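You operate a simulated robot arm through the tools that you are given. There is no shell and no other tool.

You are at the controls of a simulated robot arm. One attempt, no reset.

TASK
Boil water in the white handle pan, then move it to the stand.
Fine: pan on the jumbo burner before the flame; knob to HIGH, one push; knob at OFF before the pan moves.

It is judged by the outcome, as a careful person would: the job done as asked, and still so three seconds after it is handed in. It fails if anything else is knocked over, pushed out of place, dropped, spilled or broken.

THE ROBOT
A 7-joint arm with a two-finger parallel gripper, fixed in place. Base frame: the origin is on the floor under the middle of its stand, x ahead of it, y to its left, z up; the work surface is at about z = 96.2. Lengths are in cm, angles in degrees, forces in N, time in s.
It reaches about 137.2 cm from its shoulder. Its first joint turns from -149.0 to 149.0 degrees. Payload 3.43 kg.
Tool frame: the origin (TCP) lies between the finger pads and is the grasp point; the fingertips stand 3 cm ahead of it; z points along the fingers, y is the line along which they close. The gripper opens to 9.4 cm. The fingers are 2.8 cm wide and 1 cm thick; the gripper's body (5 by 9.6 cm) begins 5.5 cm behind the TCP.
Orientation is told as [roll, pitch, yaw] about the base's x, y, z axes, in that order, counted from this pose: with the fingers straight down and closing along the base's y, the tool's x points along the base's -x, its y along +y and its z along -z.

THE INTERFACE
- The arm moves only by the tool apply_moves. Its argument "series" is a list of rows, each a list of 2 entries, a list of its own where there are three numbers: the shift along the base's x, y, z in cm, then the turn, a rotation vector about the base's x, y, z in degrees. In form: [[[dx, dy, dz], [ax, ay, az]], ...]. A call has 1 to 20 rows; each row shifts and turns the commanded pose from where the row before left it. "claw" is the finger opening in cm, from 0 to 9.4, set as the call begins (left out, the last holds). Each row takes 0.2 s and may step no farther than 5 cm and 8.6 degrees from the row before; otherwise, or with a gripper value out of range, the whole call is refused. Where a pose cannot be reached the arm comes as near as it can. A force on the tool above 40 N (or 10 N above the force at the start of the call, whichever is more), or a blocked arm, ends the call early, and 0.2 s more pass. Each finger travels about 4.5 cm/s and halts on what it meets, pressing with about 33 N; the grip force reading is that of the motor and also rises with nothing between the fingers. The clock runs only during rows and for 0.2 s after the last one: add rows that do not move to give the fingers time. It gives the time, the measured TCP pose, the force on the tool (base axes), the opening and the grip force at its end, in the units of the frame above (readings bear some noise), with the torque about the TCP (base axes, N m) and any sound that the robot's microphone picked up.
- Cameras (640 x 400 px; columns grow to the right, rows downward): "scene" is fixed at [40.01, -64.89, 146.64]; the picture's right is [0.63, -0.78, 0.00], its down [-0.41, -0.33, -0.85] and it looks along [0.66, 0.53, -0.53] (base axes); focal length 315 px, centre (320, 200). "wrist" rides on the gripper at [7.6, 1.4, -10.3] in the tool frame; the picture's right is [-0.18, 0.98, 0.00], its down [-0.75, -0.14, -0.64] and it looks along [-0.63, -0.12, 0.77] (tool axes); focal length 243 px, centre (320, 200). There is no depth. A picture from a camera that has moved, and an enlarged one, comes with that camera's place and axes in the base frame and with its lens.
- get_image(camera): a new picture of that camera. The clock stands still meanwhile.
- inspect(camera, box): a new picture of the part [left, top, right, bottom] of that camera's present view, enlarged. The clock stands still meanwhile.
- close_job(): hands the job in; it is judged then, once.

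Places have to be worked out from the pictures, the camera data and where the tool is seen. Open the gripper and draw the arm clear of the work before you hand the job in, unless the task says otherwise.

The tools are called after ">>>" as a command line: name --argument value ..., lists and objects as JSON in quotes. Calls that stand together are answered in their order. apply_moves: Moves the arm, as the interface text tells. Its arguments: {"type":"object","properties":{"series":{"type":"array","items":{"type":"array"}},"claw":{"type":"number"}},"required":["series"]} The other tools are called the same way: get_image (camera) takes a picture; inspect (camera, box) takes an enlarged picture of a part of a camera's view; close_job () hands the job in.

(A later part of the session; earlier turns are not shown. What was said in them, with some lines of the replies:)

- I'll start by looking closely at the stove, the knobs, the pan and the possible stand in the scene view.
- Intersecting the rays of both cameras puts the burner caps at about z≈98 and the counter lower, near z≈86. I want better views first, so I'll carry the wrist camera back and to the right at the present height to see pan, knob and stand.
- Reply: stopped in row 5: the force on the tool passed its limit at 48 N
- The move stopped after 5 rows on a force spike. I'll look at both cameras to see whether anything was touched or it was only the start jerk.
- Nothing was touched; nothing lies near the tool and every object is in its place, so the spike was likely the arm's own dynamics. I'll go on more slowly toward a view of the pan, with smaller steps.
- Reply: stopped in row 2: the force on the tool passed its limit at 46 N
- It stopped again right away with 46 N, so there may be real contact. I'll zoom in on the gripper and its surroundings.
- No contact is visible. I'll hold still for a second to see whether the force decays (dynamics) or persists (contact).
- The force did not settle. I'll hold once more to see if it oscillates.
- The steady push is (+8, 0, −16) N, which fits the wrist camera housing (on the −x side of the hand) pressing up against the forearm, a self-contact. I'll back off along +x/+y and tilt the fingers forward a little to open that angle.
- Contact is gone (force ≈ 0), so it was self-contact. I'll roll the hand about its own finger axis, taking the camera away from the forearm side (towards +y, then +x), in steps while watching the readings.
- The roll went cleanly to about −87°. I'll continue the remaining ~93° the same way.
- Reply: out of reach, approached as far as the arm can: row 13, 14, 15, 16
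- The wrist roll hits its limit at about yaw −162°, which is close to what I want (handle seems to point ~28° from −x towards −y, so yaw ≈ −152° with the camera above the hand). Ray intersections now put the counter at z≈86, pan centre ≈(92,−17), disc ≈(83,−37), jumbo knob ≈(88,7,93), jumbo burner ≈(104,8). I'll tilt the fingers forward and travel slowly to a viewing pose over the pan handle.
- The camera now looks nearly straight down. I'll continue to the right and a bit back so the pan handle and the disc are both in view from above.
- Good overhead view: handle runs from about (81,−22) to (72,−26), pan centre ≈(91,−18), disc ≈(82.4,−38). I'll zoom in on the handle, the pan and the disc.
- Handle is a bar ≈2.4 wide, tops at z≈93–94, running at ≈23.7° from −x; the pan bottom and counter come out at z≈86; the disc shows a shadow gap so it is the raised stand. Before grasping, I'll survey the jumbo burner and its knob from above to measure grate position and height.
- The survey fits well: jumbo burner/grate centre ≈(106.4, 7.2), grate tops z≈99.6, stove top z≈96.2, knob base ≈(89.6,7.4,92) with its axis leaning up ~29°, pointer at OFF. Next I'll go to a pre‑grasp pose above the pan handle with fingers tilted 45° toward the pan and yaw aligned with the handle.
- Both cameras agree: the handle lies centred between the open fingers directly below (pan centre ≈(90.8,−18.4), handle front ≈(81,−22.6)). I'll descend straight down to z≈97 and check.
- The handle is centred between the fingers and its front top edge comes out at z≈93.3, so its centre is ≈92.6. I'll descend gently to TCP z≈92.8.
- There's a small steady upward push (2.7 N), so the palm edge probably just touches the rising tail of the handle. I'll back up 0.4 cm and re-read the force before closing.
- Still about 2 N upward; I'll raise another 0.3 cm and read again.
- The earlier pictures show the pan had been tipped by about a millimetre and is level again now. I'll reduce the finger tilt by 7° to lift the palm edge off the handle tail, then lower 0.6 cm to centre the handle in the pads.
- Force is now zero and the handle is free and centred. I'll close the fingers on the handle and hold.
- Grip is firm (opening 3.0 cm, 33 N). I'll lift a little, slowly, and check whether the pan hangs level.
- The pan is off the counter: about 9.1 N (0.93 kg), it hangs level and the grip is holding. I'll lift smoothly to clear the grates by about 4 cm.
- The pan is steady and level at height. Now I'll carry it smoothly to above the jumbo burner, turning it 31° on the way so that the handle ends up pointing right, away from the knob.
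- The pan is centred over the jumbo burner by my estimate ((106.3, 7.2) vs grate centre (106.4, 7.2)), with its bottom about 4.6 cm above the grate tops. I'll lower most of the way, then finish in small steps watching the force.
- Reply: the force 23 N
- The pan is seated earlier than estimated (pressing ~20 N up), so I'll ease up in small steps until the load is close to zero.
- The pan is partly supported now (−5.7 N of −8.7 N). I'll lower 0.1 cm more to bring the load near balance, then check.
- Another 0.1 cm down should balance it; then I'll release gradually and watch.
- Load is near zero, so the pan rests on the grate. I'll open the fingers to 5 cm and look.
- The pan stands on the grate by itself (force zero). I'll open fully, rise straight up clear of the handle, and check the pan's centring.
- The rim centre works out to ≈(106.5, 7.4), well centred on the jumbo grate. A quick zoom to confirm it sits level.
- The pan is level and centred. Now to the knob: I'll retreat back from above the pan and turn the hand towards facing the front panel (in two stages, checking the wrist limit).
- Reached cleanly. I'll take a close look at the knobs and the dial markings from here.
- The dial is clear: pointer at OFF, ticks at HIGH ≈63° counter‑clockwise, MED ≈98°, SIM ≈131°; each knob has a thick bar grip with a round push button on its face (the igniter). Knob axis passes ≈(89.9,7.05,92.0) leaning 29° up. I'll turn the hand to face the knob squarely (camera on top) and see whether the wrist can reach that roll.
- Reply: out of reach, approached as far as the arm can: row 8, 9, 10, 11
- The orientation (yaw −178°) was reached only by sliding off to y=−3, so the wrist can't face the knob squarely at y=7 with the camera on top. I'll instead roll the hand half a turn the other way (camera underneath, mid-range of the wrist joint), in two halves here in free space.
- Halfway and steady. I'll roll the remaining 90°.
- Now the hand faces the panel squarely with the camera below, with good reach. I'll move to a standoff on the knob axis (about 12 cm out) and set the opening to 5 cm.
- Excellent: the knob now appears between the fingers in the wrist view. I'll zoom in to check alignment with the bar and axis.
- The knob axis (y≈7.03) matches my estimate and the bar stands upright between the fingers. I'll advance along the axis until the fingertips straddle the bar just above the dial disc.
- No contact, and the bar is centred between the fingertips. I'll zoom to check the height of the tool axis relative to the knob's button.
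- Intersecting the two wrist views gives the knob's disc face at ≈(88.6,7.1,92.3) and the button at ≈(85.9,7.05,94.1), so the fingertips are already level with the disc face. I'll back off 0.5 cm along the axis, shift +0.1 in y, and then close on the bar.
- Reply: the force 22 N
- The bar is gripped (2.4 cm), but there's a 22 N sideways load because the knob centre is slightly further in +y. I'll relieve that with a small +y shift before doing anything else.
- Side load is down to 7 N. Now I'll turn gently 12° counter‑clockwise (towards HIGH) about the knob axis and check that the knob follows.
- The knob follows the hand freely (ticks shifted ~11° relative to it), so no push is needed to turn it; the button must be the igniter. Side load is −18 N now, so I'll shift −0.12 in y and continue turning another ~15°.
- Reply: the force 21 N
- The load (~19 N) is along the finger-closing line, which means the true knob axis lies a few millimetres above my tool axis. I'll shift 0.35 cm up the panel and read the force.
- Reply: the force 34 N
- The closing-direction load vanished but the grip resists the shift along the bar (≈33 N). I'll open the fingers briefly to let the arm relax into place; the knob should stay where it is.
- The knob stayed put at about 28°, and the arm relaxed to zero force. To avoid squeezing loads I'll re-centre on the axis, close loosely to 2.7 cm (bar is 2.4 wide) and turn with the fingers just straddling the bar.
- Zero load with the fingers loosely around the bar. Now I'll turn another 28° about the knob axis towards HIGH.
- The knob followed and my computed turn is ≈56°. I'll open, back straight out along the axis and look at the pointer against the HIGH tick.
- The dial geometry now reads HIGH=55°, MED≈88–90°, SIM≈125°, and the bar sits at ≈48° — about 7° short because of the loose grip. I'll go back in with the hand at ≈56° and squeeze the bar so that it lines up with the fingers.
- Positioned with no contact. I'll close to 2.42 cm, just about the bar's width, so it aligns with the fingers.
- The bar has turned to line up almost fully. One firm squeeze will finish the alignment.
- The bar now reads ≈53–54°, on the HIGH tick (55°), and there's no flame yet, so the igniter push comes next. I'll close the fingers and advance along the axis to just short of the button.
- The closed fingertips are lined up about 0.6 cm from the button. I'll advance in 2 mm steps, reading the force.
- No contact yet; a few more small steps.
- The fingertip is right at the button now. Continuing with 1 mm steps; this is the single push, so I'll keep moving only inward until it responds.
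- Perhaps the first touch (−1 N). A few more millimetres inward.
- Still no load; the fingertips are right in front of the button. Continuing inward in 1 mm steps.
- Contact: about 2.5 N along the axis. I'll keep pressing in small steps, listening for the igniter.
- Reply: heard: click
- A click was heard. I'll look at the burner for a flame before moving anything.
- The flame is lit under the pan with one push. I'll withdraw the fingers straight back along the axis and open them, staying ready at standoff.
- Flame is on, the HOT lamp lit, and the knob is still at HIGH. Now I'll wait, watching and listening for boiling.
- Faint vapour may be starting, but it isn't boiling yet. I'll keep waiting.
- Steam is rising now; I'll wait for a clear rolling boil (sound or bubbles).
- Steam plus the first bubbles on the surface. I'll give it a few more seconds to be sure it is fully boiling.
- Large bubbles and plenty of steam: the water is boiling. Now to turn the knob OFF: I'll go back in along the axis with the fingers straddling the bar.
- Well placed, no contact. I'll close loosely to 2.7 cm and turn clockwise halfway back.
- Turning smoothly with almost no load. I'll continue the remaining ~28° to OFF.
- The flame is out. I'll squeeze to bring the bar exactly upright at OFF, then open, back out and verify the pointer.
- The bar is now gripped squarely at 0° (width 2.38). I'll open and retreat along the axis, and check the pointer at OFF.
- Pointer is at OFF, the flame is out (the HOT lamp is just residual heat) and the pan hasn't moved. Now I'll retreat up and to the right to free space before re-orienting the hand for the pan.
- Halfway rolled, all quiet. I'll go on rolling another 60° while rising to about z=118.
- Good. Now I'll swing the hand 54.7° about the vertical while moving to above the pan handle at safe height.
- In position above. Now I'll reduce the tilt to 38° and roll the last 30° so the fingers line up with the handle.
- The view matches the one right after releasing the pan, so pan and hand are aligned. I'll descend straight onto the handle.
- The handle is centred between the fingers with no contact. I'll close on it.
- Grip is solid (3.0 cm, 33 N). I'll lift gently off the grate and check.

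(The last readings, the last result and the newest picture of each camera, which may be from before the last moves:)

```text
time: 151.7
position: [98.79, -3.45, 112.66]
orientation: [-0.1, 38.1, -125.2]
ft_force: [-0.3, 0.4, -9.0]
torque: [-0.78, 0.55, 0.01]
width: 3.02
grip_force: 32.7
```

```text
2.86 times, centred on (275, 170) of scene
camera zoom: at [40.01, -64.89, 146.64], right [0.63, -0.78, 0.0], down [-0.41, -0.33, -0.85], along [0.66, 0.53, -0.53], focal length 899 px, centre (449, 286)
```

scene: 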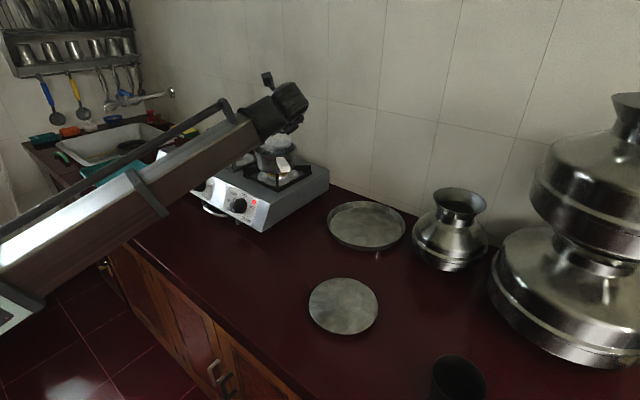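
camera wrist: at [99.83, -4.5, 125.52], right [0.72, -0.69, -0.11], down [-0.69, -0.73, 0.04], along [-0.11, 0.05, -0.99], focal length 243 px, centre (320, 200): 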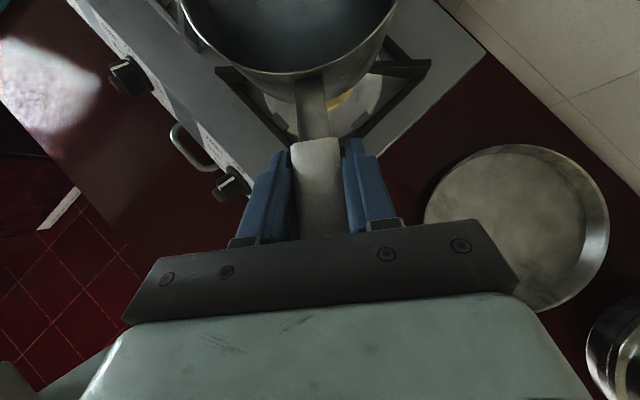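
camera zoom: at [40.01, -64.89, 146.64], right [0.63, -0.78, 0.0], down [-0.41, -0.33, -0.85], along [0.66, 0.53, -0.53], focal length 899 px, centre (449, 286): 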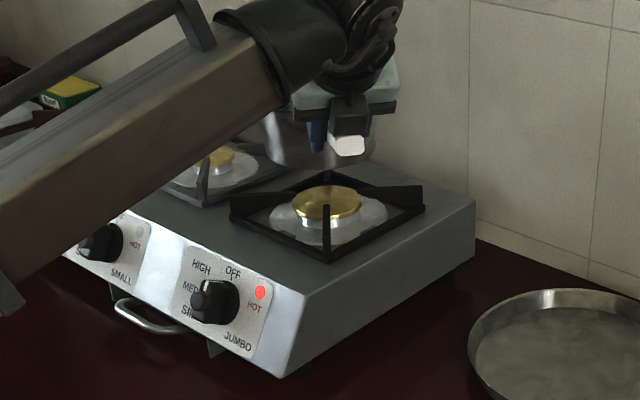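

The pan is lifted, level and steady (9.0 N). I'll carry it back along the same smooth path, turning the handle back by 31°.

>>> apply_moves --series '[[[-0.35, -0.358, 0], [0, 0, -0.55]], [[-0.7, -0.716, 0], [0, 0, -1.1]], [[-1.26, -1.288, 0], [0, 0, -1.98]], [[-1.26, -1.288, 0], [0, 0, -1.98]], [[-1.26, -1.288, 0], [0, 0, -1.98]], [[-1.26, -1.288, 0], [0, 0, -1.98]], [[-1.26, -1.288, 0], [0, 0, -1.98]], [[-1.26, -1.288, 0], [0, 0, -1.98]], [[-1.26, -1.288, 0], [0, 0, -1.98]], [[-1.26, -1.288, 0], [0, 0, -1.98]], [[-1.26, -1.288, 0], [0, 0, -1.98]], [[-1.26, -1.288, 0], [0, 0, -1.98]], [[-1.26, -1.288, 0], [0, 0, -1.98]], [[-1.26, -1.288, 0], [0, 0, -1.98]], [[-1.26, -1.288, 0], [0, 0, -1.98]], [[-1.26, -1.288, 0], [0, 0, -1.98]], [[-0.7, -0.716, 0], [0, 0, -1.1]], [[-0.35, -0.358, 0], [0, 0, -0.55]], [[0, 0, 0], [0, 0, 0]]]'

>>> get_image --camera "wrist"

>>> get_image --camera "scene"

```text
time: 155.7
position: [79.23, -23.52, 112.75]
orientation: [0.0, 38.1, -156.3]
ft_force: [-0.6, 0.6, -8.7]
torque: [-0.4, 0.84, 0.02]
width: 3.01
grip_force: 33.1
```

```text
taken
camera wrist: at [79.37, -25.05, 125.51], right [0.26, -0.96, -0.11], down [-0.96, -0.27, 0.04], along [-0.07, 0.1, -0.99], focal length 243 px, centre (320, 200)
```

wrist: 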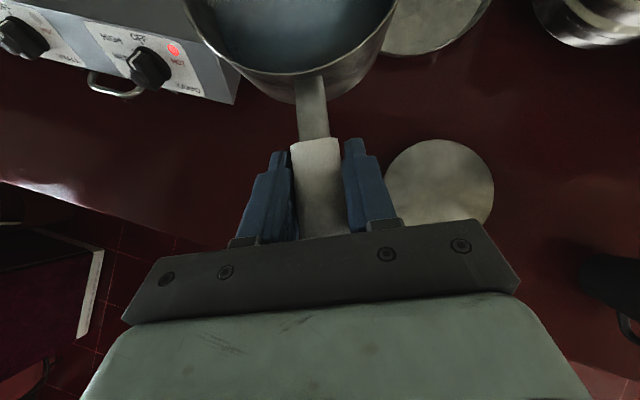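

```text
taken
```

scene: 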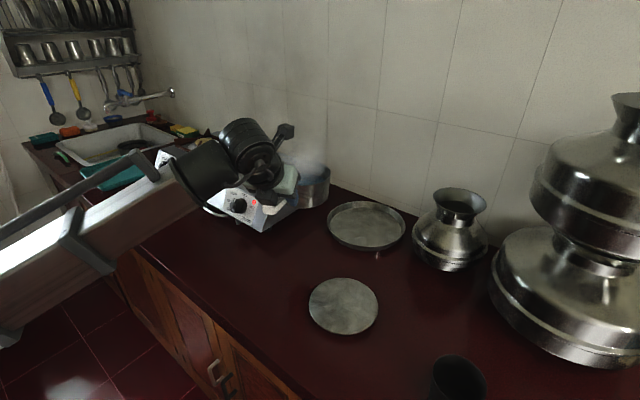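

All steady. From this view the stand centre is ≈(82.2,−38.1); I'll carry the pan the remaining way until its centre (13 cm ahead of the grip) is over the stand.

>>> apply_moves --series '[[[-0.166, -0.364, 0], [0, 0, 0]], [[-0.373, -0.819, 0], [0, 0, 0]], [[-0.6225, -1.365, 0], [0, 0, 0]], [[-0.6225, -1.365, 0], [0, 0, 0]], [[-0.6225, -1.365, 0], [0, 0, 0]], [[-0.6225, -1.365, 0], [0, 0, 0]], [[-0.6225, -1.365, 0], [0, 0, 0]], [[-0.6225, -1.365, 0], [0, 0, 0]], [[-0.6225, -1.365, 0], [0, 0, 0]], [[-0.6225, -1.365, 0], [0, 0, 0]], [[-0.6225, -1.365, 0], [0, 0, 0]], [[-0.6225, -1.365, 0], [0, 0, 0]], [[-0.6225, -1.365, 0], [0, 0, 0]], [[-0.6225, -1.365, 0], [0, 0, 0]], [[-0.54, -1.183, 0], [0, 0, 0]], [[-0.332, -0.728, 0], [0, 0, 0]], [[-0.124, -0.273, 0], [0, 0, 0]], [[0, 0, 0], [0, 0, 0]], [[0, 0, 0], [0, 0, 0]]]'

>>> get_image --camera "wrist"

>>> get_image --camera "scene"

```text
time: 159.7
position: [70.28, -43.25, 112.68]
orientation: [-0.1, 38.1, -156.3]
ft_force: [-0.2, -0.3, -8.6]
torque: [-0.4, 0.86, -0.04]
width: 3.0
grip_force: 32.9
```

```text
taken
camera wrist: at [70.39, -44.87, 125.55], right [0.26, -0.96, -0.11], down [-0.96, -0.27, 0.04], along [-0.07, 0.1, -0.99], focal length 243 px, centre (320, 200)
```

wrist: 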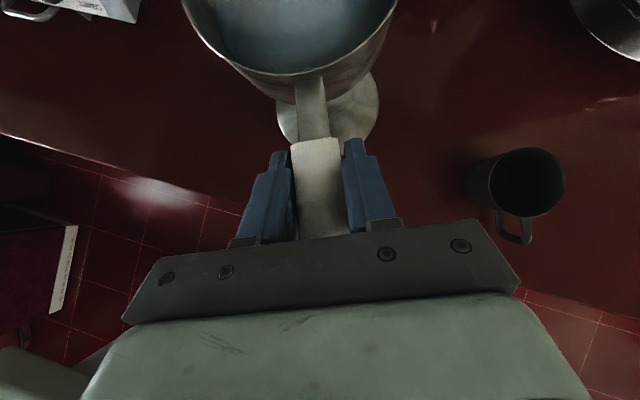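

```text
taken
```

scene: 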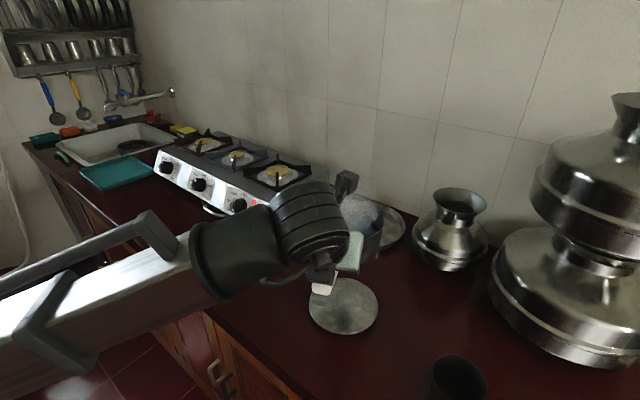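

The pan centre and the stand centre now coincide in my estimate ((82.3,−38.1) vs (82.2,−38.2)). I'll descend straight down to a little above the stand.

>>> apply_moves --series '[[[0, 0, -0.4], [0, 0, 0]], [[0, 0, -0.8], [0, 0, 0]], [[0, 0, -1.2], [0, 0, 0]], [[0, 0, -1.2], [0, 0, 0]], [[0, 0, -1.2], [0, 0, 0]], [[0, 0, -1.2], [0, 0, 0]], [[0, 0, -1.2], [0, 0, 0]], [[0, 0, -1.2], [0, 0, 0]], [[0, 0, -1.2], [0, 0, 0]], [[0, 0, -1.2], [0, 0, 0]], [[0, 0, -1.2], [0, 0, 0]], [[0, 0, -1.2], [0, 0, 0]], [[0, 0, -0.8], [0, 0, 0]], [[0, 0, -0.5], [0, 0, 0]], [[0, 0, -0.2], [0, 0, 0]], [[0, 0, 0], [0, 0, 0]], [[0, 0, 0], [0, 0, 0]]]'

>>> get_image --camera "wrist"

>>> inspect --camera "scene" --box '[240, 200, 420, 350]'

```text
time: 163.3
position: [70.15, -43.24, 98.03]
orientation: [-0.1, 38.1, -156.3]
ft_force: [0.0, -0.2, -7.9]
torque: [-0.37, 0.84, -0.02]
width: 3.02
grip_force: 33.3
```

```text
taken
camera wrist: at [70.39, -44.9, 110.84], right [0.26, -0.96, -0.11], down [-0.96, -0.27, 0.04], along [-0.07, 0.1, -0.99], focal length 243 px, centre (320, 200)
```

wrist: 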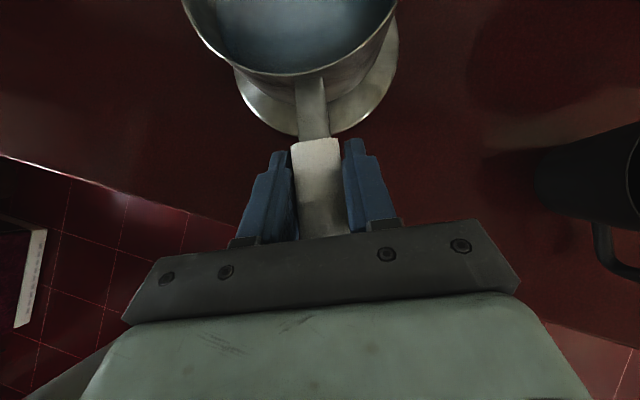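

```text
2.67 times, centred on (330, 275) of scene
camera zoom: at [40.01, -64.89, 146.64], right [0.63, -0.78, 0.0], down [-0.41, -0.33, -0.85], along [0.66, 0.53, -0.53], focal length 839 px, centre (293, 0)
```

zoom: 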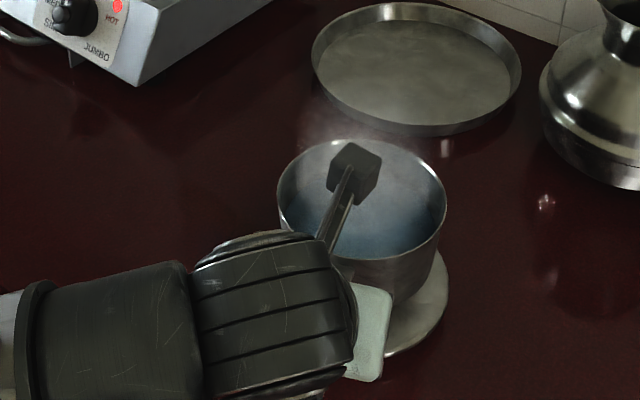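

The pan is just above the stand, off by only ~0.4 cm; I'll nudge (−0.25, −0.35) while lowering another 2 cm, then feel for contact.

>>> apply_moves --series '[[[-0.06, -0.08, -0.2], [0, 0, 0]], [[-0.07, -0.1, -0.4], [0, 0, 0]], [[-0.06, -0.09, -0.5], [0, 0, 0]], [[-0.06, -0.08, -0.4], [0, 0, 0]], [[0, 0, -0.3], [0, 0, 0]], [[0, 0, -0.2], [0, 0, 0]], [[0, 0, 0], [0, 0, 0]], [[0, 0, 0], [0, 0, 0]]]'

>>> get_image --camera "wrist"

```text
time: 165.1
position: [70.04, -43.63, 96.08]
orientation: [0.0, 38.2, -156.2]
ft_force: [-0.4, -0.1, -7.5]
torque: [-0.38, 0.83, -0.02]
width: 3.01
grip_force: 32.9
```

```text
taken
camera wrist: at [70.15, -45.23, 108.83], right [0.26, -0.96, -0.11], down [-0.96, -0.27, 0.04], along [-0.07, 0.1, -0.99], focal length 243 px, centre (320, 200)
```

wrist: 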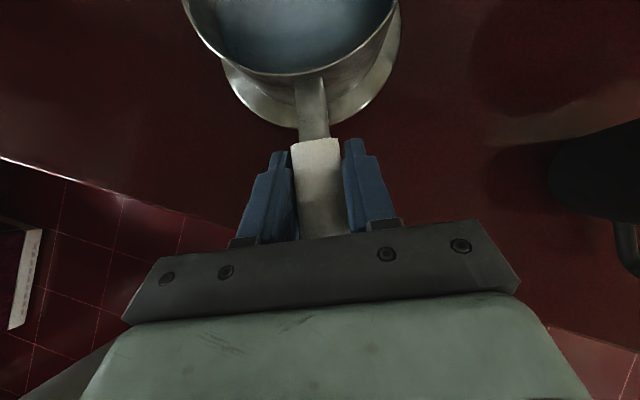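

Not touching yet (torque unchanged). Lowering in 1–2 mm steps.

>>> apply_moves --series '[[[0, 0, -0.15], [0, 0, 0]], [[0, 0, -0.15], [0, 0, 0]], [[0, 0, -0.1], [0, 0, 0]], [[0, 0, 0], [0, 0, 0]], [[0, 0, 0], [0, 0, 0]]]'

```text
time: 166.3
position: [69.77, -43.82, 95.53]
orientation: [-0.1, 38.1, -156.2]
ft_force: [0.4, 0.1, -9.3]
torque: [-0.37, 0.75, -0.04]
width: 3.0
grip_force: 32.9
```

>>> apply_moves --series '[[[0, 0, -0.15], [0, 0, 0]], [[0, 0, -0.15], [0, 0, 0]], [[0, 0, 0], [0, 0, 0]], [[0, 0, 0], [0, 0, 0]]]'

```text
time: 167.3
position: [70.0, -43.71, 95.38]
orientation: [-0.1, 38.2, -156.3]
ft_force: [-2.0, -0.3, 1.4]
torque: [0.39, -0.92, -0.01]
width: 3.01
grip_force: 32.9
```

The stand has taken the load (force ≈ 0), touching the far edge first. I'll lower another 1–2 mm so it sits flat, then check.

>>> apply_moves --series '[[[0, 0, -0.1], [0, 0, 0]], [[0, 0, 0], [0, 0, 0]], [[0, 0, 0], [0, 0, 0]]]'

>>> get_image --camera "wrist"

>>> inspect --camera "scene" --box '[240, 200, 420, 350]'

```text
time: 168.1
position: [70.02, -43.77, 95.25]
orientation: [-0.1, 38.0, -156.3]
ft_force: [-4.3, -1.9, 2.6]
torque: [0.31, -0.77, -0.06]
width: 3.03
grip_force: 33.2
```

```text
taken
camera wrist: at [70.08, -45.24, 108.08], right [0.26, -0.96, -0.11], down [-0.96, -0.27, 0.04], along [-0.07, 0.1, -0.99], focal length 243 px, centre (320, 200)
```

wrist: 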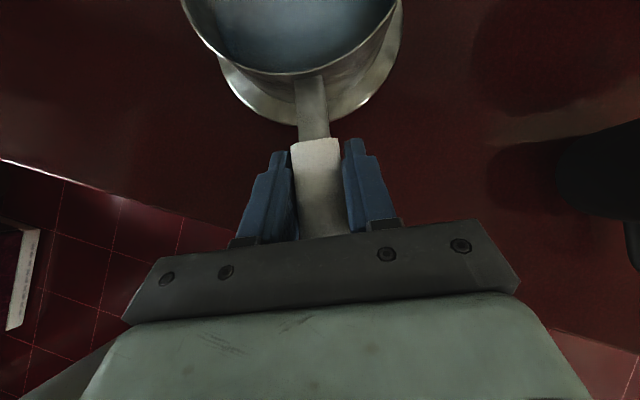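

```text
2.67 times, centred on (330, 275) of scene
camera zoom: at [40.01, -64.89, 146.64], right [0.63, -0.78, 0.0], down [-0.41, -0.33, -0.85], along [0.66, 0.53, -0.53], focal length 839 px, centre (293, 0)
```

zoom: 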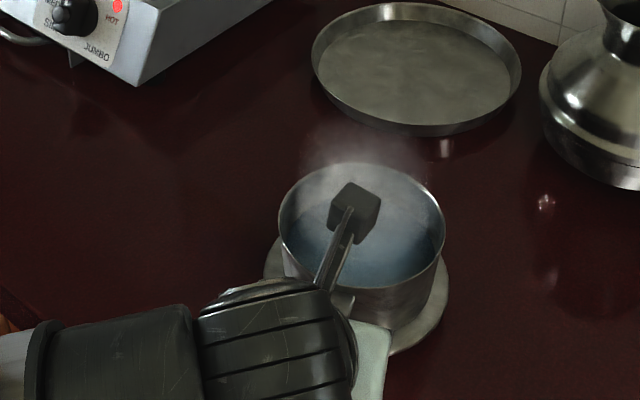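

Nearly flat and load close to zero. I'll zoom in to check how the base sits on the stand before letting go.

>>> inspect --camera "wrist" --box '[180, 0, 440, 160]'

>>> inspect --camera "scene" --box '[290, 240, 390, 340]'

```text
2.46 times, centred on (310, 80) of wrist
camera zoom: at [70.08, -45.24, 108.08], right [0.26, -0.96, -0.11], down [-0.96, -0.27, 0.04], along [-0.07, 0.1, -0.99], focal length 597 px, centre (345, 495)
```

zoom: 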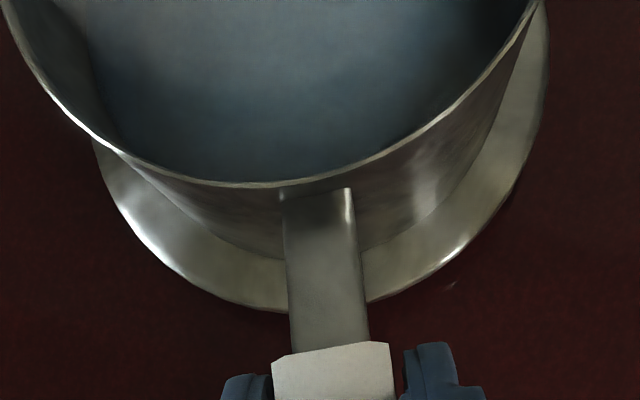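

```text
4.00 times, centred on (340, 290) of scene
camera zoom: at [40.01, -64.89, 146.64], right [0.63, -0.78, 0.0], down [-0.41, -0.33, -0.85], along [0.66, 0.53, -0.53], focal length 1259 px, centre (240, -160)
```

zoom: 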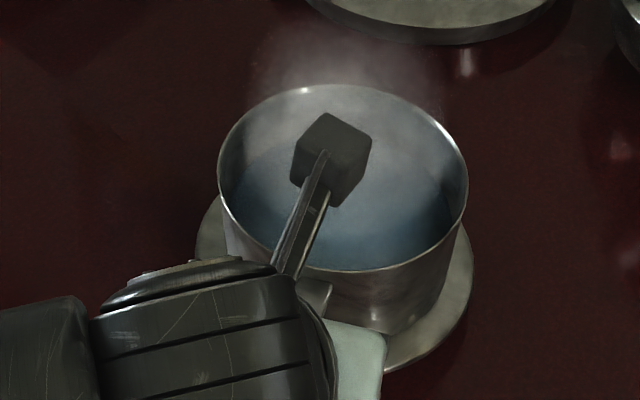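

The base is well inside the stand all round (stand centre ≈(81.8,−38.2), pan centre ≈(82.0,−38.5)). The residual torque says the near edge is still a hair high, so I'll lower 1–2 mm more.

>>> apply_moves --series '[[[0, 0, -0.1], [0, 0, 0]], [[0, 0, 0], [0, 0, 0]], [[0, 0, 0], [0, 0, 0]]]'

```text
time: 168.9
position: [70.01, -43.66, 95.14]
orientation: [-0.1, 38.0, -156.3]
ft_force: [-2.7, -1.5, 2.4]
torque: [0.36, -0.77, -0.06]
width: 3.01
grip_force: 33.0
```

>>> apply_moves --series '[[[0, 0, -0.1], [0, 0, 0]], [[0, 0, 0], [0, 0, 0]], [[0, 0, 0], [0, 0, 0]]]'

```text
time: 169.7
position: [69.89, -43.7, 95.19]
orientation: [0.1, 38.2, -156.2]
ft_force: [-5.6, -2.9, 11.2]
torque: [0.28, -0.65, -0.05]
width: 2.99
grip_force: 33.0
```

Now it is firmly flat (force rising). I'll ease back 0.7 mm and open the fingers.

>>> apply_moves --series '[[[0, 0, 0.07], [0, 0, 0]], [[0, 0, 0], [0, 0, 0]]]'

>>> apply_moves --series '[[[0, 0, 0], [0, 0, 0]], [[0, 0, 0], [0, 0, 0]], [[0, 0, 0], [0, 0, 0]], [[0, 0, 0], [0, 0, 0]], [[0, 0, 0], [0, 0, 0]]]' --claw 5.5

>>> get_image --camera "wrist"

>>> inspect --camera "scene" --box '[240, 200, 420, 350]'

```text
time: 170.3
position: [69.89, -43.67, 95.14]
orientation: [-0.2, 38.0, -156.3]
ft_force: [-4.1, -0.8, 2.0]
torque: [0.02, -0.26, -0.01]
width: 3.0
grip_force: 33.0
```

```text
time: 171.5
position: [69.99, -43.78, 95.22]
orientation: [-0.1, 38.0, -156.2]
ft_force: [-0.3, 0.3, 0.6]
torque: [-0.01, 0.01, 0.03]
width: 5.49
grip_force: 0.0
```

```text
taken
camera wrist: at [70.14, -45.24, 107.97], right [0.26, -0.96, -0.11], down [-0.96, -0.27, 0.04], along [-0.07, 0.1, -0.99], focal length 243 px, centre (320, 200)
```

wrist: 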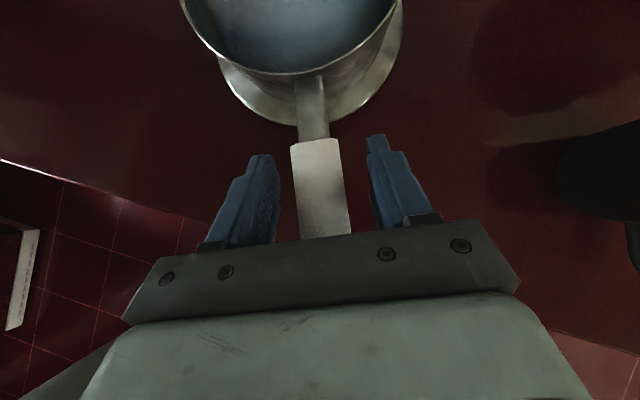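

```text
2.67 times, centred on (330, 275) of scene
camera zoom: at [40.01, -64.89, 146.64], right [0.63, -0.78, 0.0], down [-0.41, -0.33, -0.85], along [0.66, 0.53, -0.53], focal length 839 px, centre (293, 0)
```

zoom: 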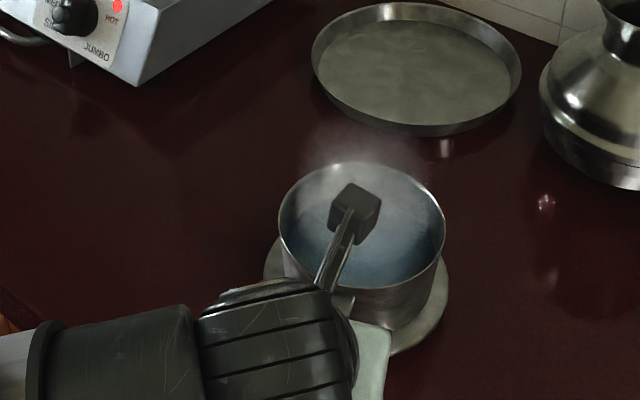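

The pan stands free on the stand with the fingers open and zero load. I'll open fully and rise straight up, clear of the handle and pan.

>>> apply_moves --series '[[[0, 0, 0], [0, 0, 0]], [[0, 0, 0], [0, 0, 0]], [[0, 0, 0], [0, 0, 0]], [[0, 0, 0.3], [0, 0, 0]], [[0, 0, 0.7], [0, 0, 0]], [[0, 0, 1.2], [0, 0, 0]], [[0, 0, 1.5], [0, 0, 0]], [[0, 0, 1.5], [0, 0, 0]], [[0, 0, 1.5], [0, 0, 0]], [[0, 0, 1.5], [0, 0, 0]], [[0, 0, 1.5], [0, 0, 0]], [[0, 0, 1.5], [0, 0, 0]], [[0, 0, 1.5], [0, 0, 0]], [[0, 0, 1.5], [0, 0, 0]], [[0, 0, 1.5], [0, 0, 0]], [[0, 0, 1.0], [0, 0, 0]], [[0, 0, 0.5], [0, 0, 0]], [[0, 0, 0], [0, 0, 0]]]' --claw 9.4

>>> get_image --camera "wrist"

>>> get_image --camera "scene"

```text
time: 175.3
position: [69.94, -43.77, 112.3]
orientation: [-0.1, 38.1, -156.3]
ft_force: [-0.4, 0.9, -0.1]
torque: [-0.01, 0.02, 0.02]
width: 9.41
grip_force: 0.1
```

```text
taken
camera wrist: at [70.08, -45.24, 125.13], right [0.26, -0.96, -0.11], down [-0.96, -0.27, 0.04], along [-0.07, 0.1, -0.99], focal length 243 px, centre (320, 200)
```

wrist: 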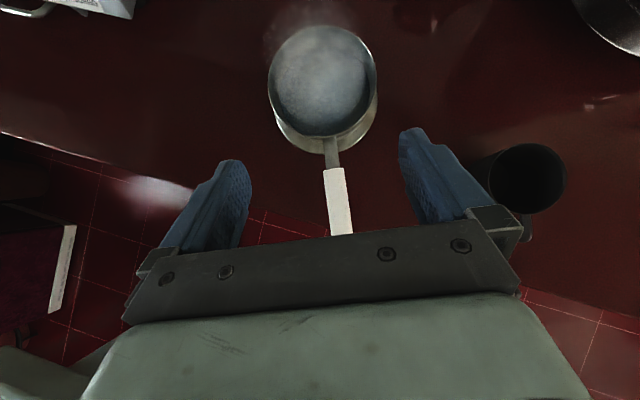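

```text
taken
```

scene: 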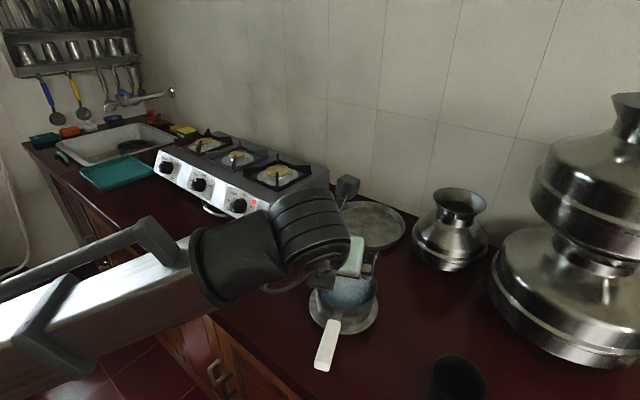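

The pan sits well on the stand with the water still steaming. I'll draw the arm clear to the left, up and away from the work.

>>> apply_moves --series '[[[0.1, 0.4, 0.6], [0, 0, 0]], [[0.3, 1.0, 0.8], [0, 0, 0]], [[0.5, 1.6, 0.8], [0, 0, 0]], [[0.6, 2.0, 0.8], [0, 0, 0]], [[0.6, 2.2, 0.8], [0, 0, 0]], [[0.6, 2.2, 0.6], [0, 0, 0]], [[0.6, 2.2, 0.4], [0, 0, 0]], [[0.6, 2.2, 0.2], [0, 0, 0]], [[0.6, 2.2, 0], [0, 0, 0]], [[0.6, 2.2, 0], [0, 0, 0]], [[0.6, 2.2, 0], [0, 0, 0]], [[0.6, 2.2, 0], [0, 0, 0]], [[0.6, 2.2, 0], [0, 0, 0]], [[0.6, 2.2, 0], [0, 0, 0]], [[0.6, 2.2, 0], [0, 0, 0]], [[0.6, 2.2, 0], [0, 0, 0]], [[0.5, 1.6, 0], [0, 0, 0]], [[0.3, 1.0, 0], [0, 0, 0]], [[0.1, 0.4, 0], [0, 0, 0]], [[0, 0, 0], [0, 0, 0]]]'

>>> get_image --camera "scene"

>>> inspect --camera "scene" --box '[280, 230, 420, 380]'

>>> inspect --camera "scene" --box '[140, 110, 340, 235]'

```text
time: 179.5
position: [79.43, -9.37, 117.33]
orientation: [0.0, 38.1, -156.3]
ft_force: [-1.9, 0.6, 0.0]
torque: [-0.03, -0.01, 0.02]
width: 9.38
grip_force: 0.1
```

```text
taken
```

scene: 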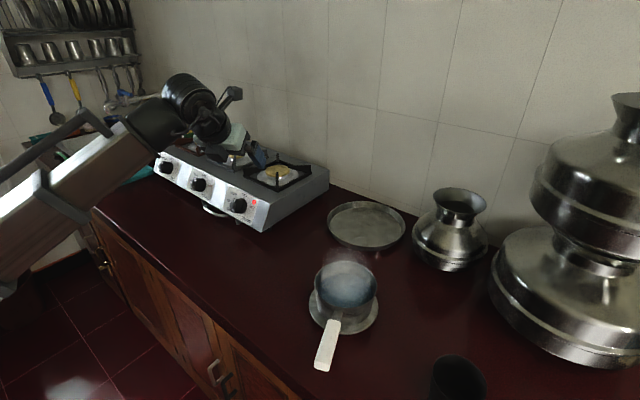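

```text
2.67 times, centred on (350, 305) of scene
camera zoom: at [40.01, -64.89, 146.64], right [0.63, -0.78, 0.0], down [-0.41, -0.33, -0.85], along [0.66, 0.53, -0.53], focal length 839 px, centre (240, -80)
```

zoom: 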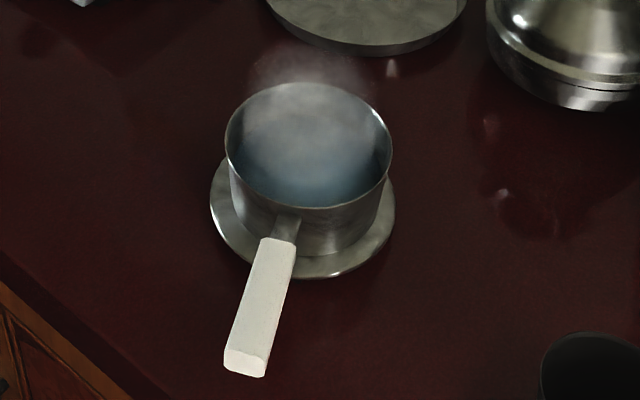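

```text
3.20 times, centred on (240, 172) of scene
camera zoom: at [40.01, -64.89, 146.64], right [0.63, -0.78, 0.0], down [-0.41, -0.33, -0.85], along [0.66, 0.53, -0.53], focal length 1007 px, centre (576, 288)
```

zoom: 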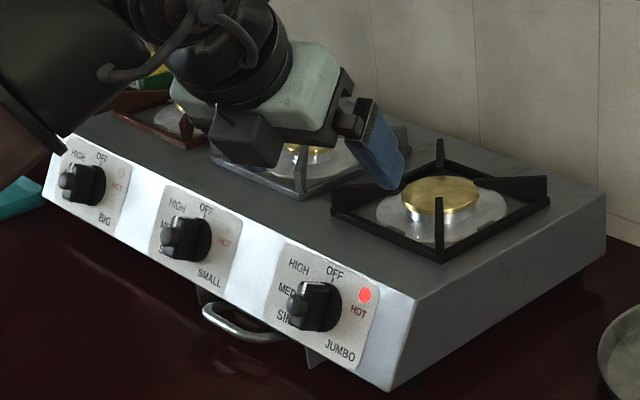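

The pan is level and centred on the stand with the water still steaming. The jumbo knob points at OFF with no flame, and the stove and other items are where they started. The gripper is open and clear of the work, so I'm handing the job in.

>>> close_job

```text
The job is handed in.
```

The water in the white-handled pan was boiled on the jumbo burner, and the pan now sits level on the stand. The job is handed in, but I haven't seen the judge's result.

- **Before the flame:** the pan was on the jumbo burner before the knob was touched.
- **Knob to HIGH:** the knob ended about 2° short of the HIGH mark. One push on the igniter button lit the flame.
- **Boil:** I waited until there was heavy steam and large bubbles. No boiling sound was reported.
- **Knob at OFF:** the flame was out and the pointer was back at OFF before the pan moved. The HOT lamp was still lit when I handed in, most likely from leftover heat.
- **Stand:** I took the flat, slightly raised metal disc to be the stand. The pan is within about half a centimetre of its centre.

**Two contacts on the way:**
- Early on, the wrist camera pressed against the arm's own forearm twice and stopped the move.
- While lining up on the handle, the gripper's palm tipped the pan by about a millimetre. It settled level again.

I saw nothing spilled, knocked over or pushed out of place. The gripper is open and the arm is about 30 cm clear of the pan.
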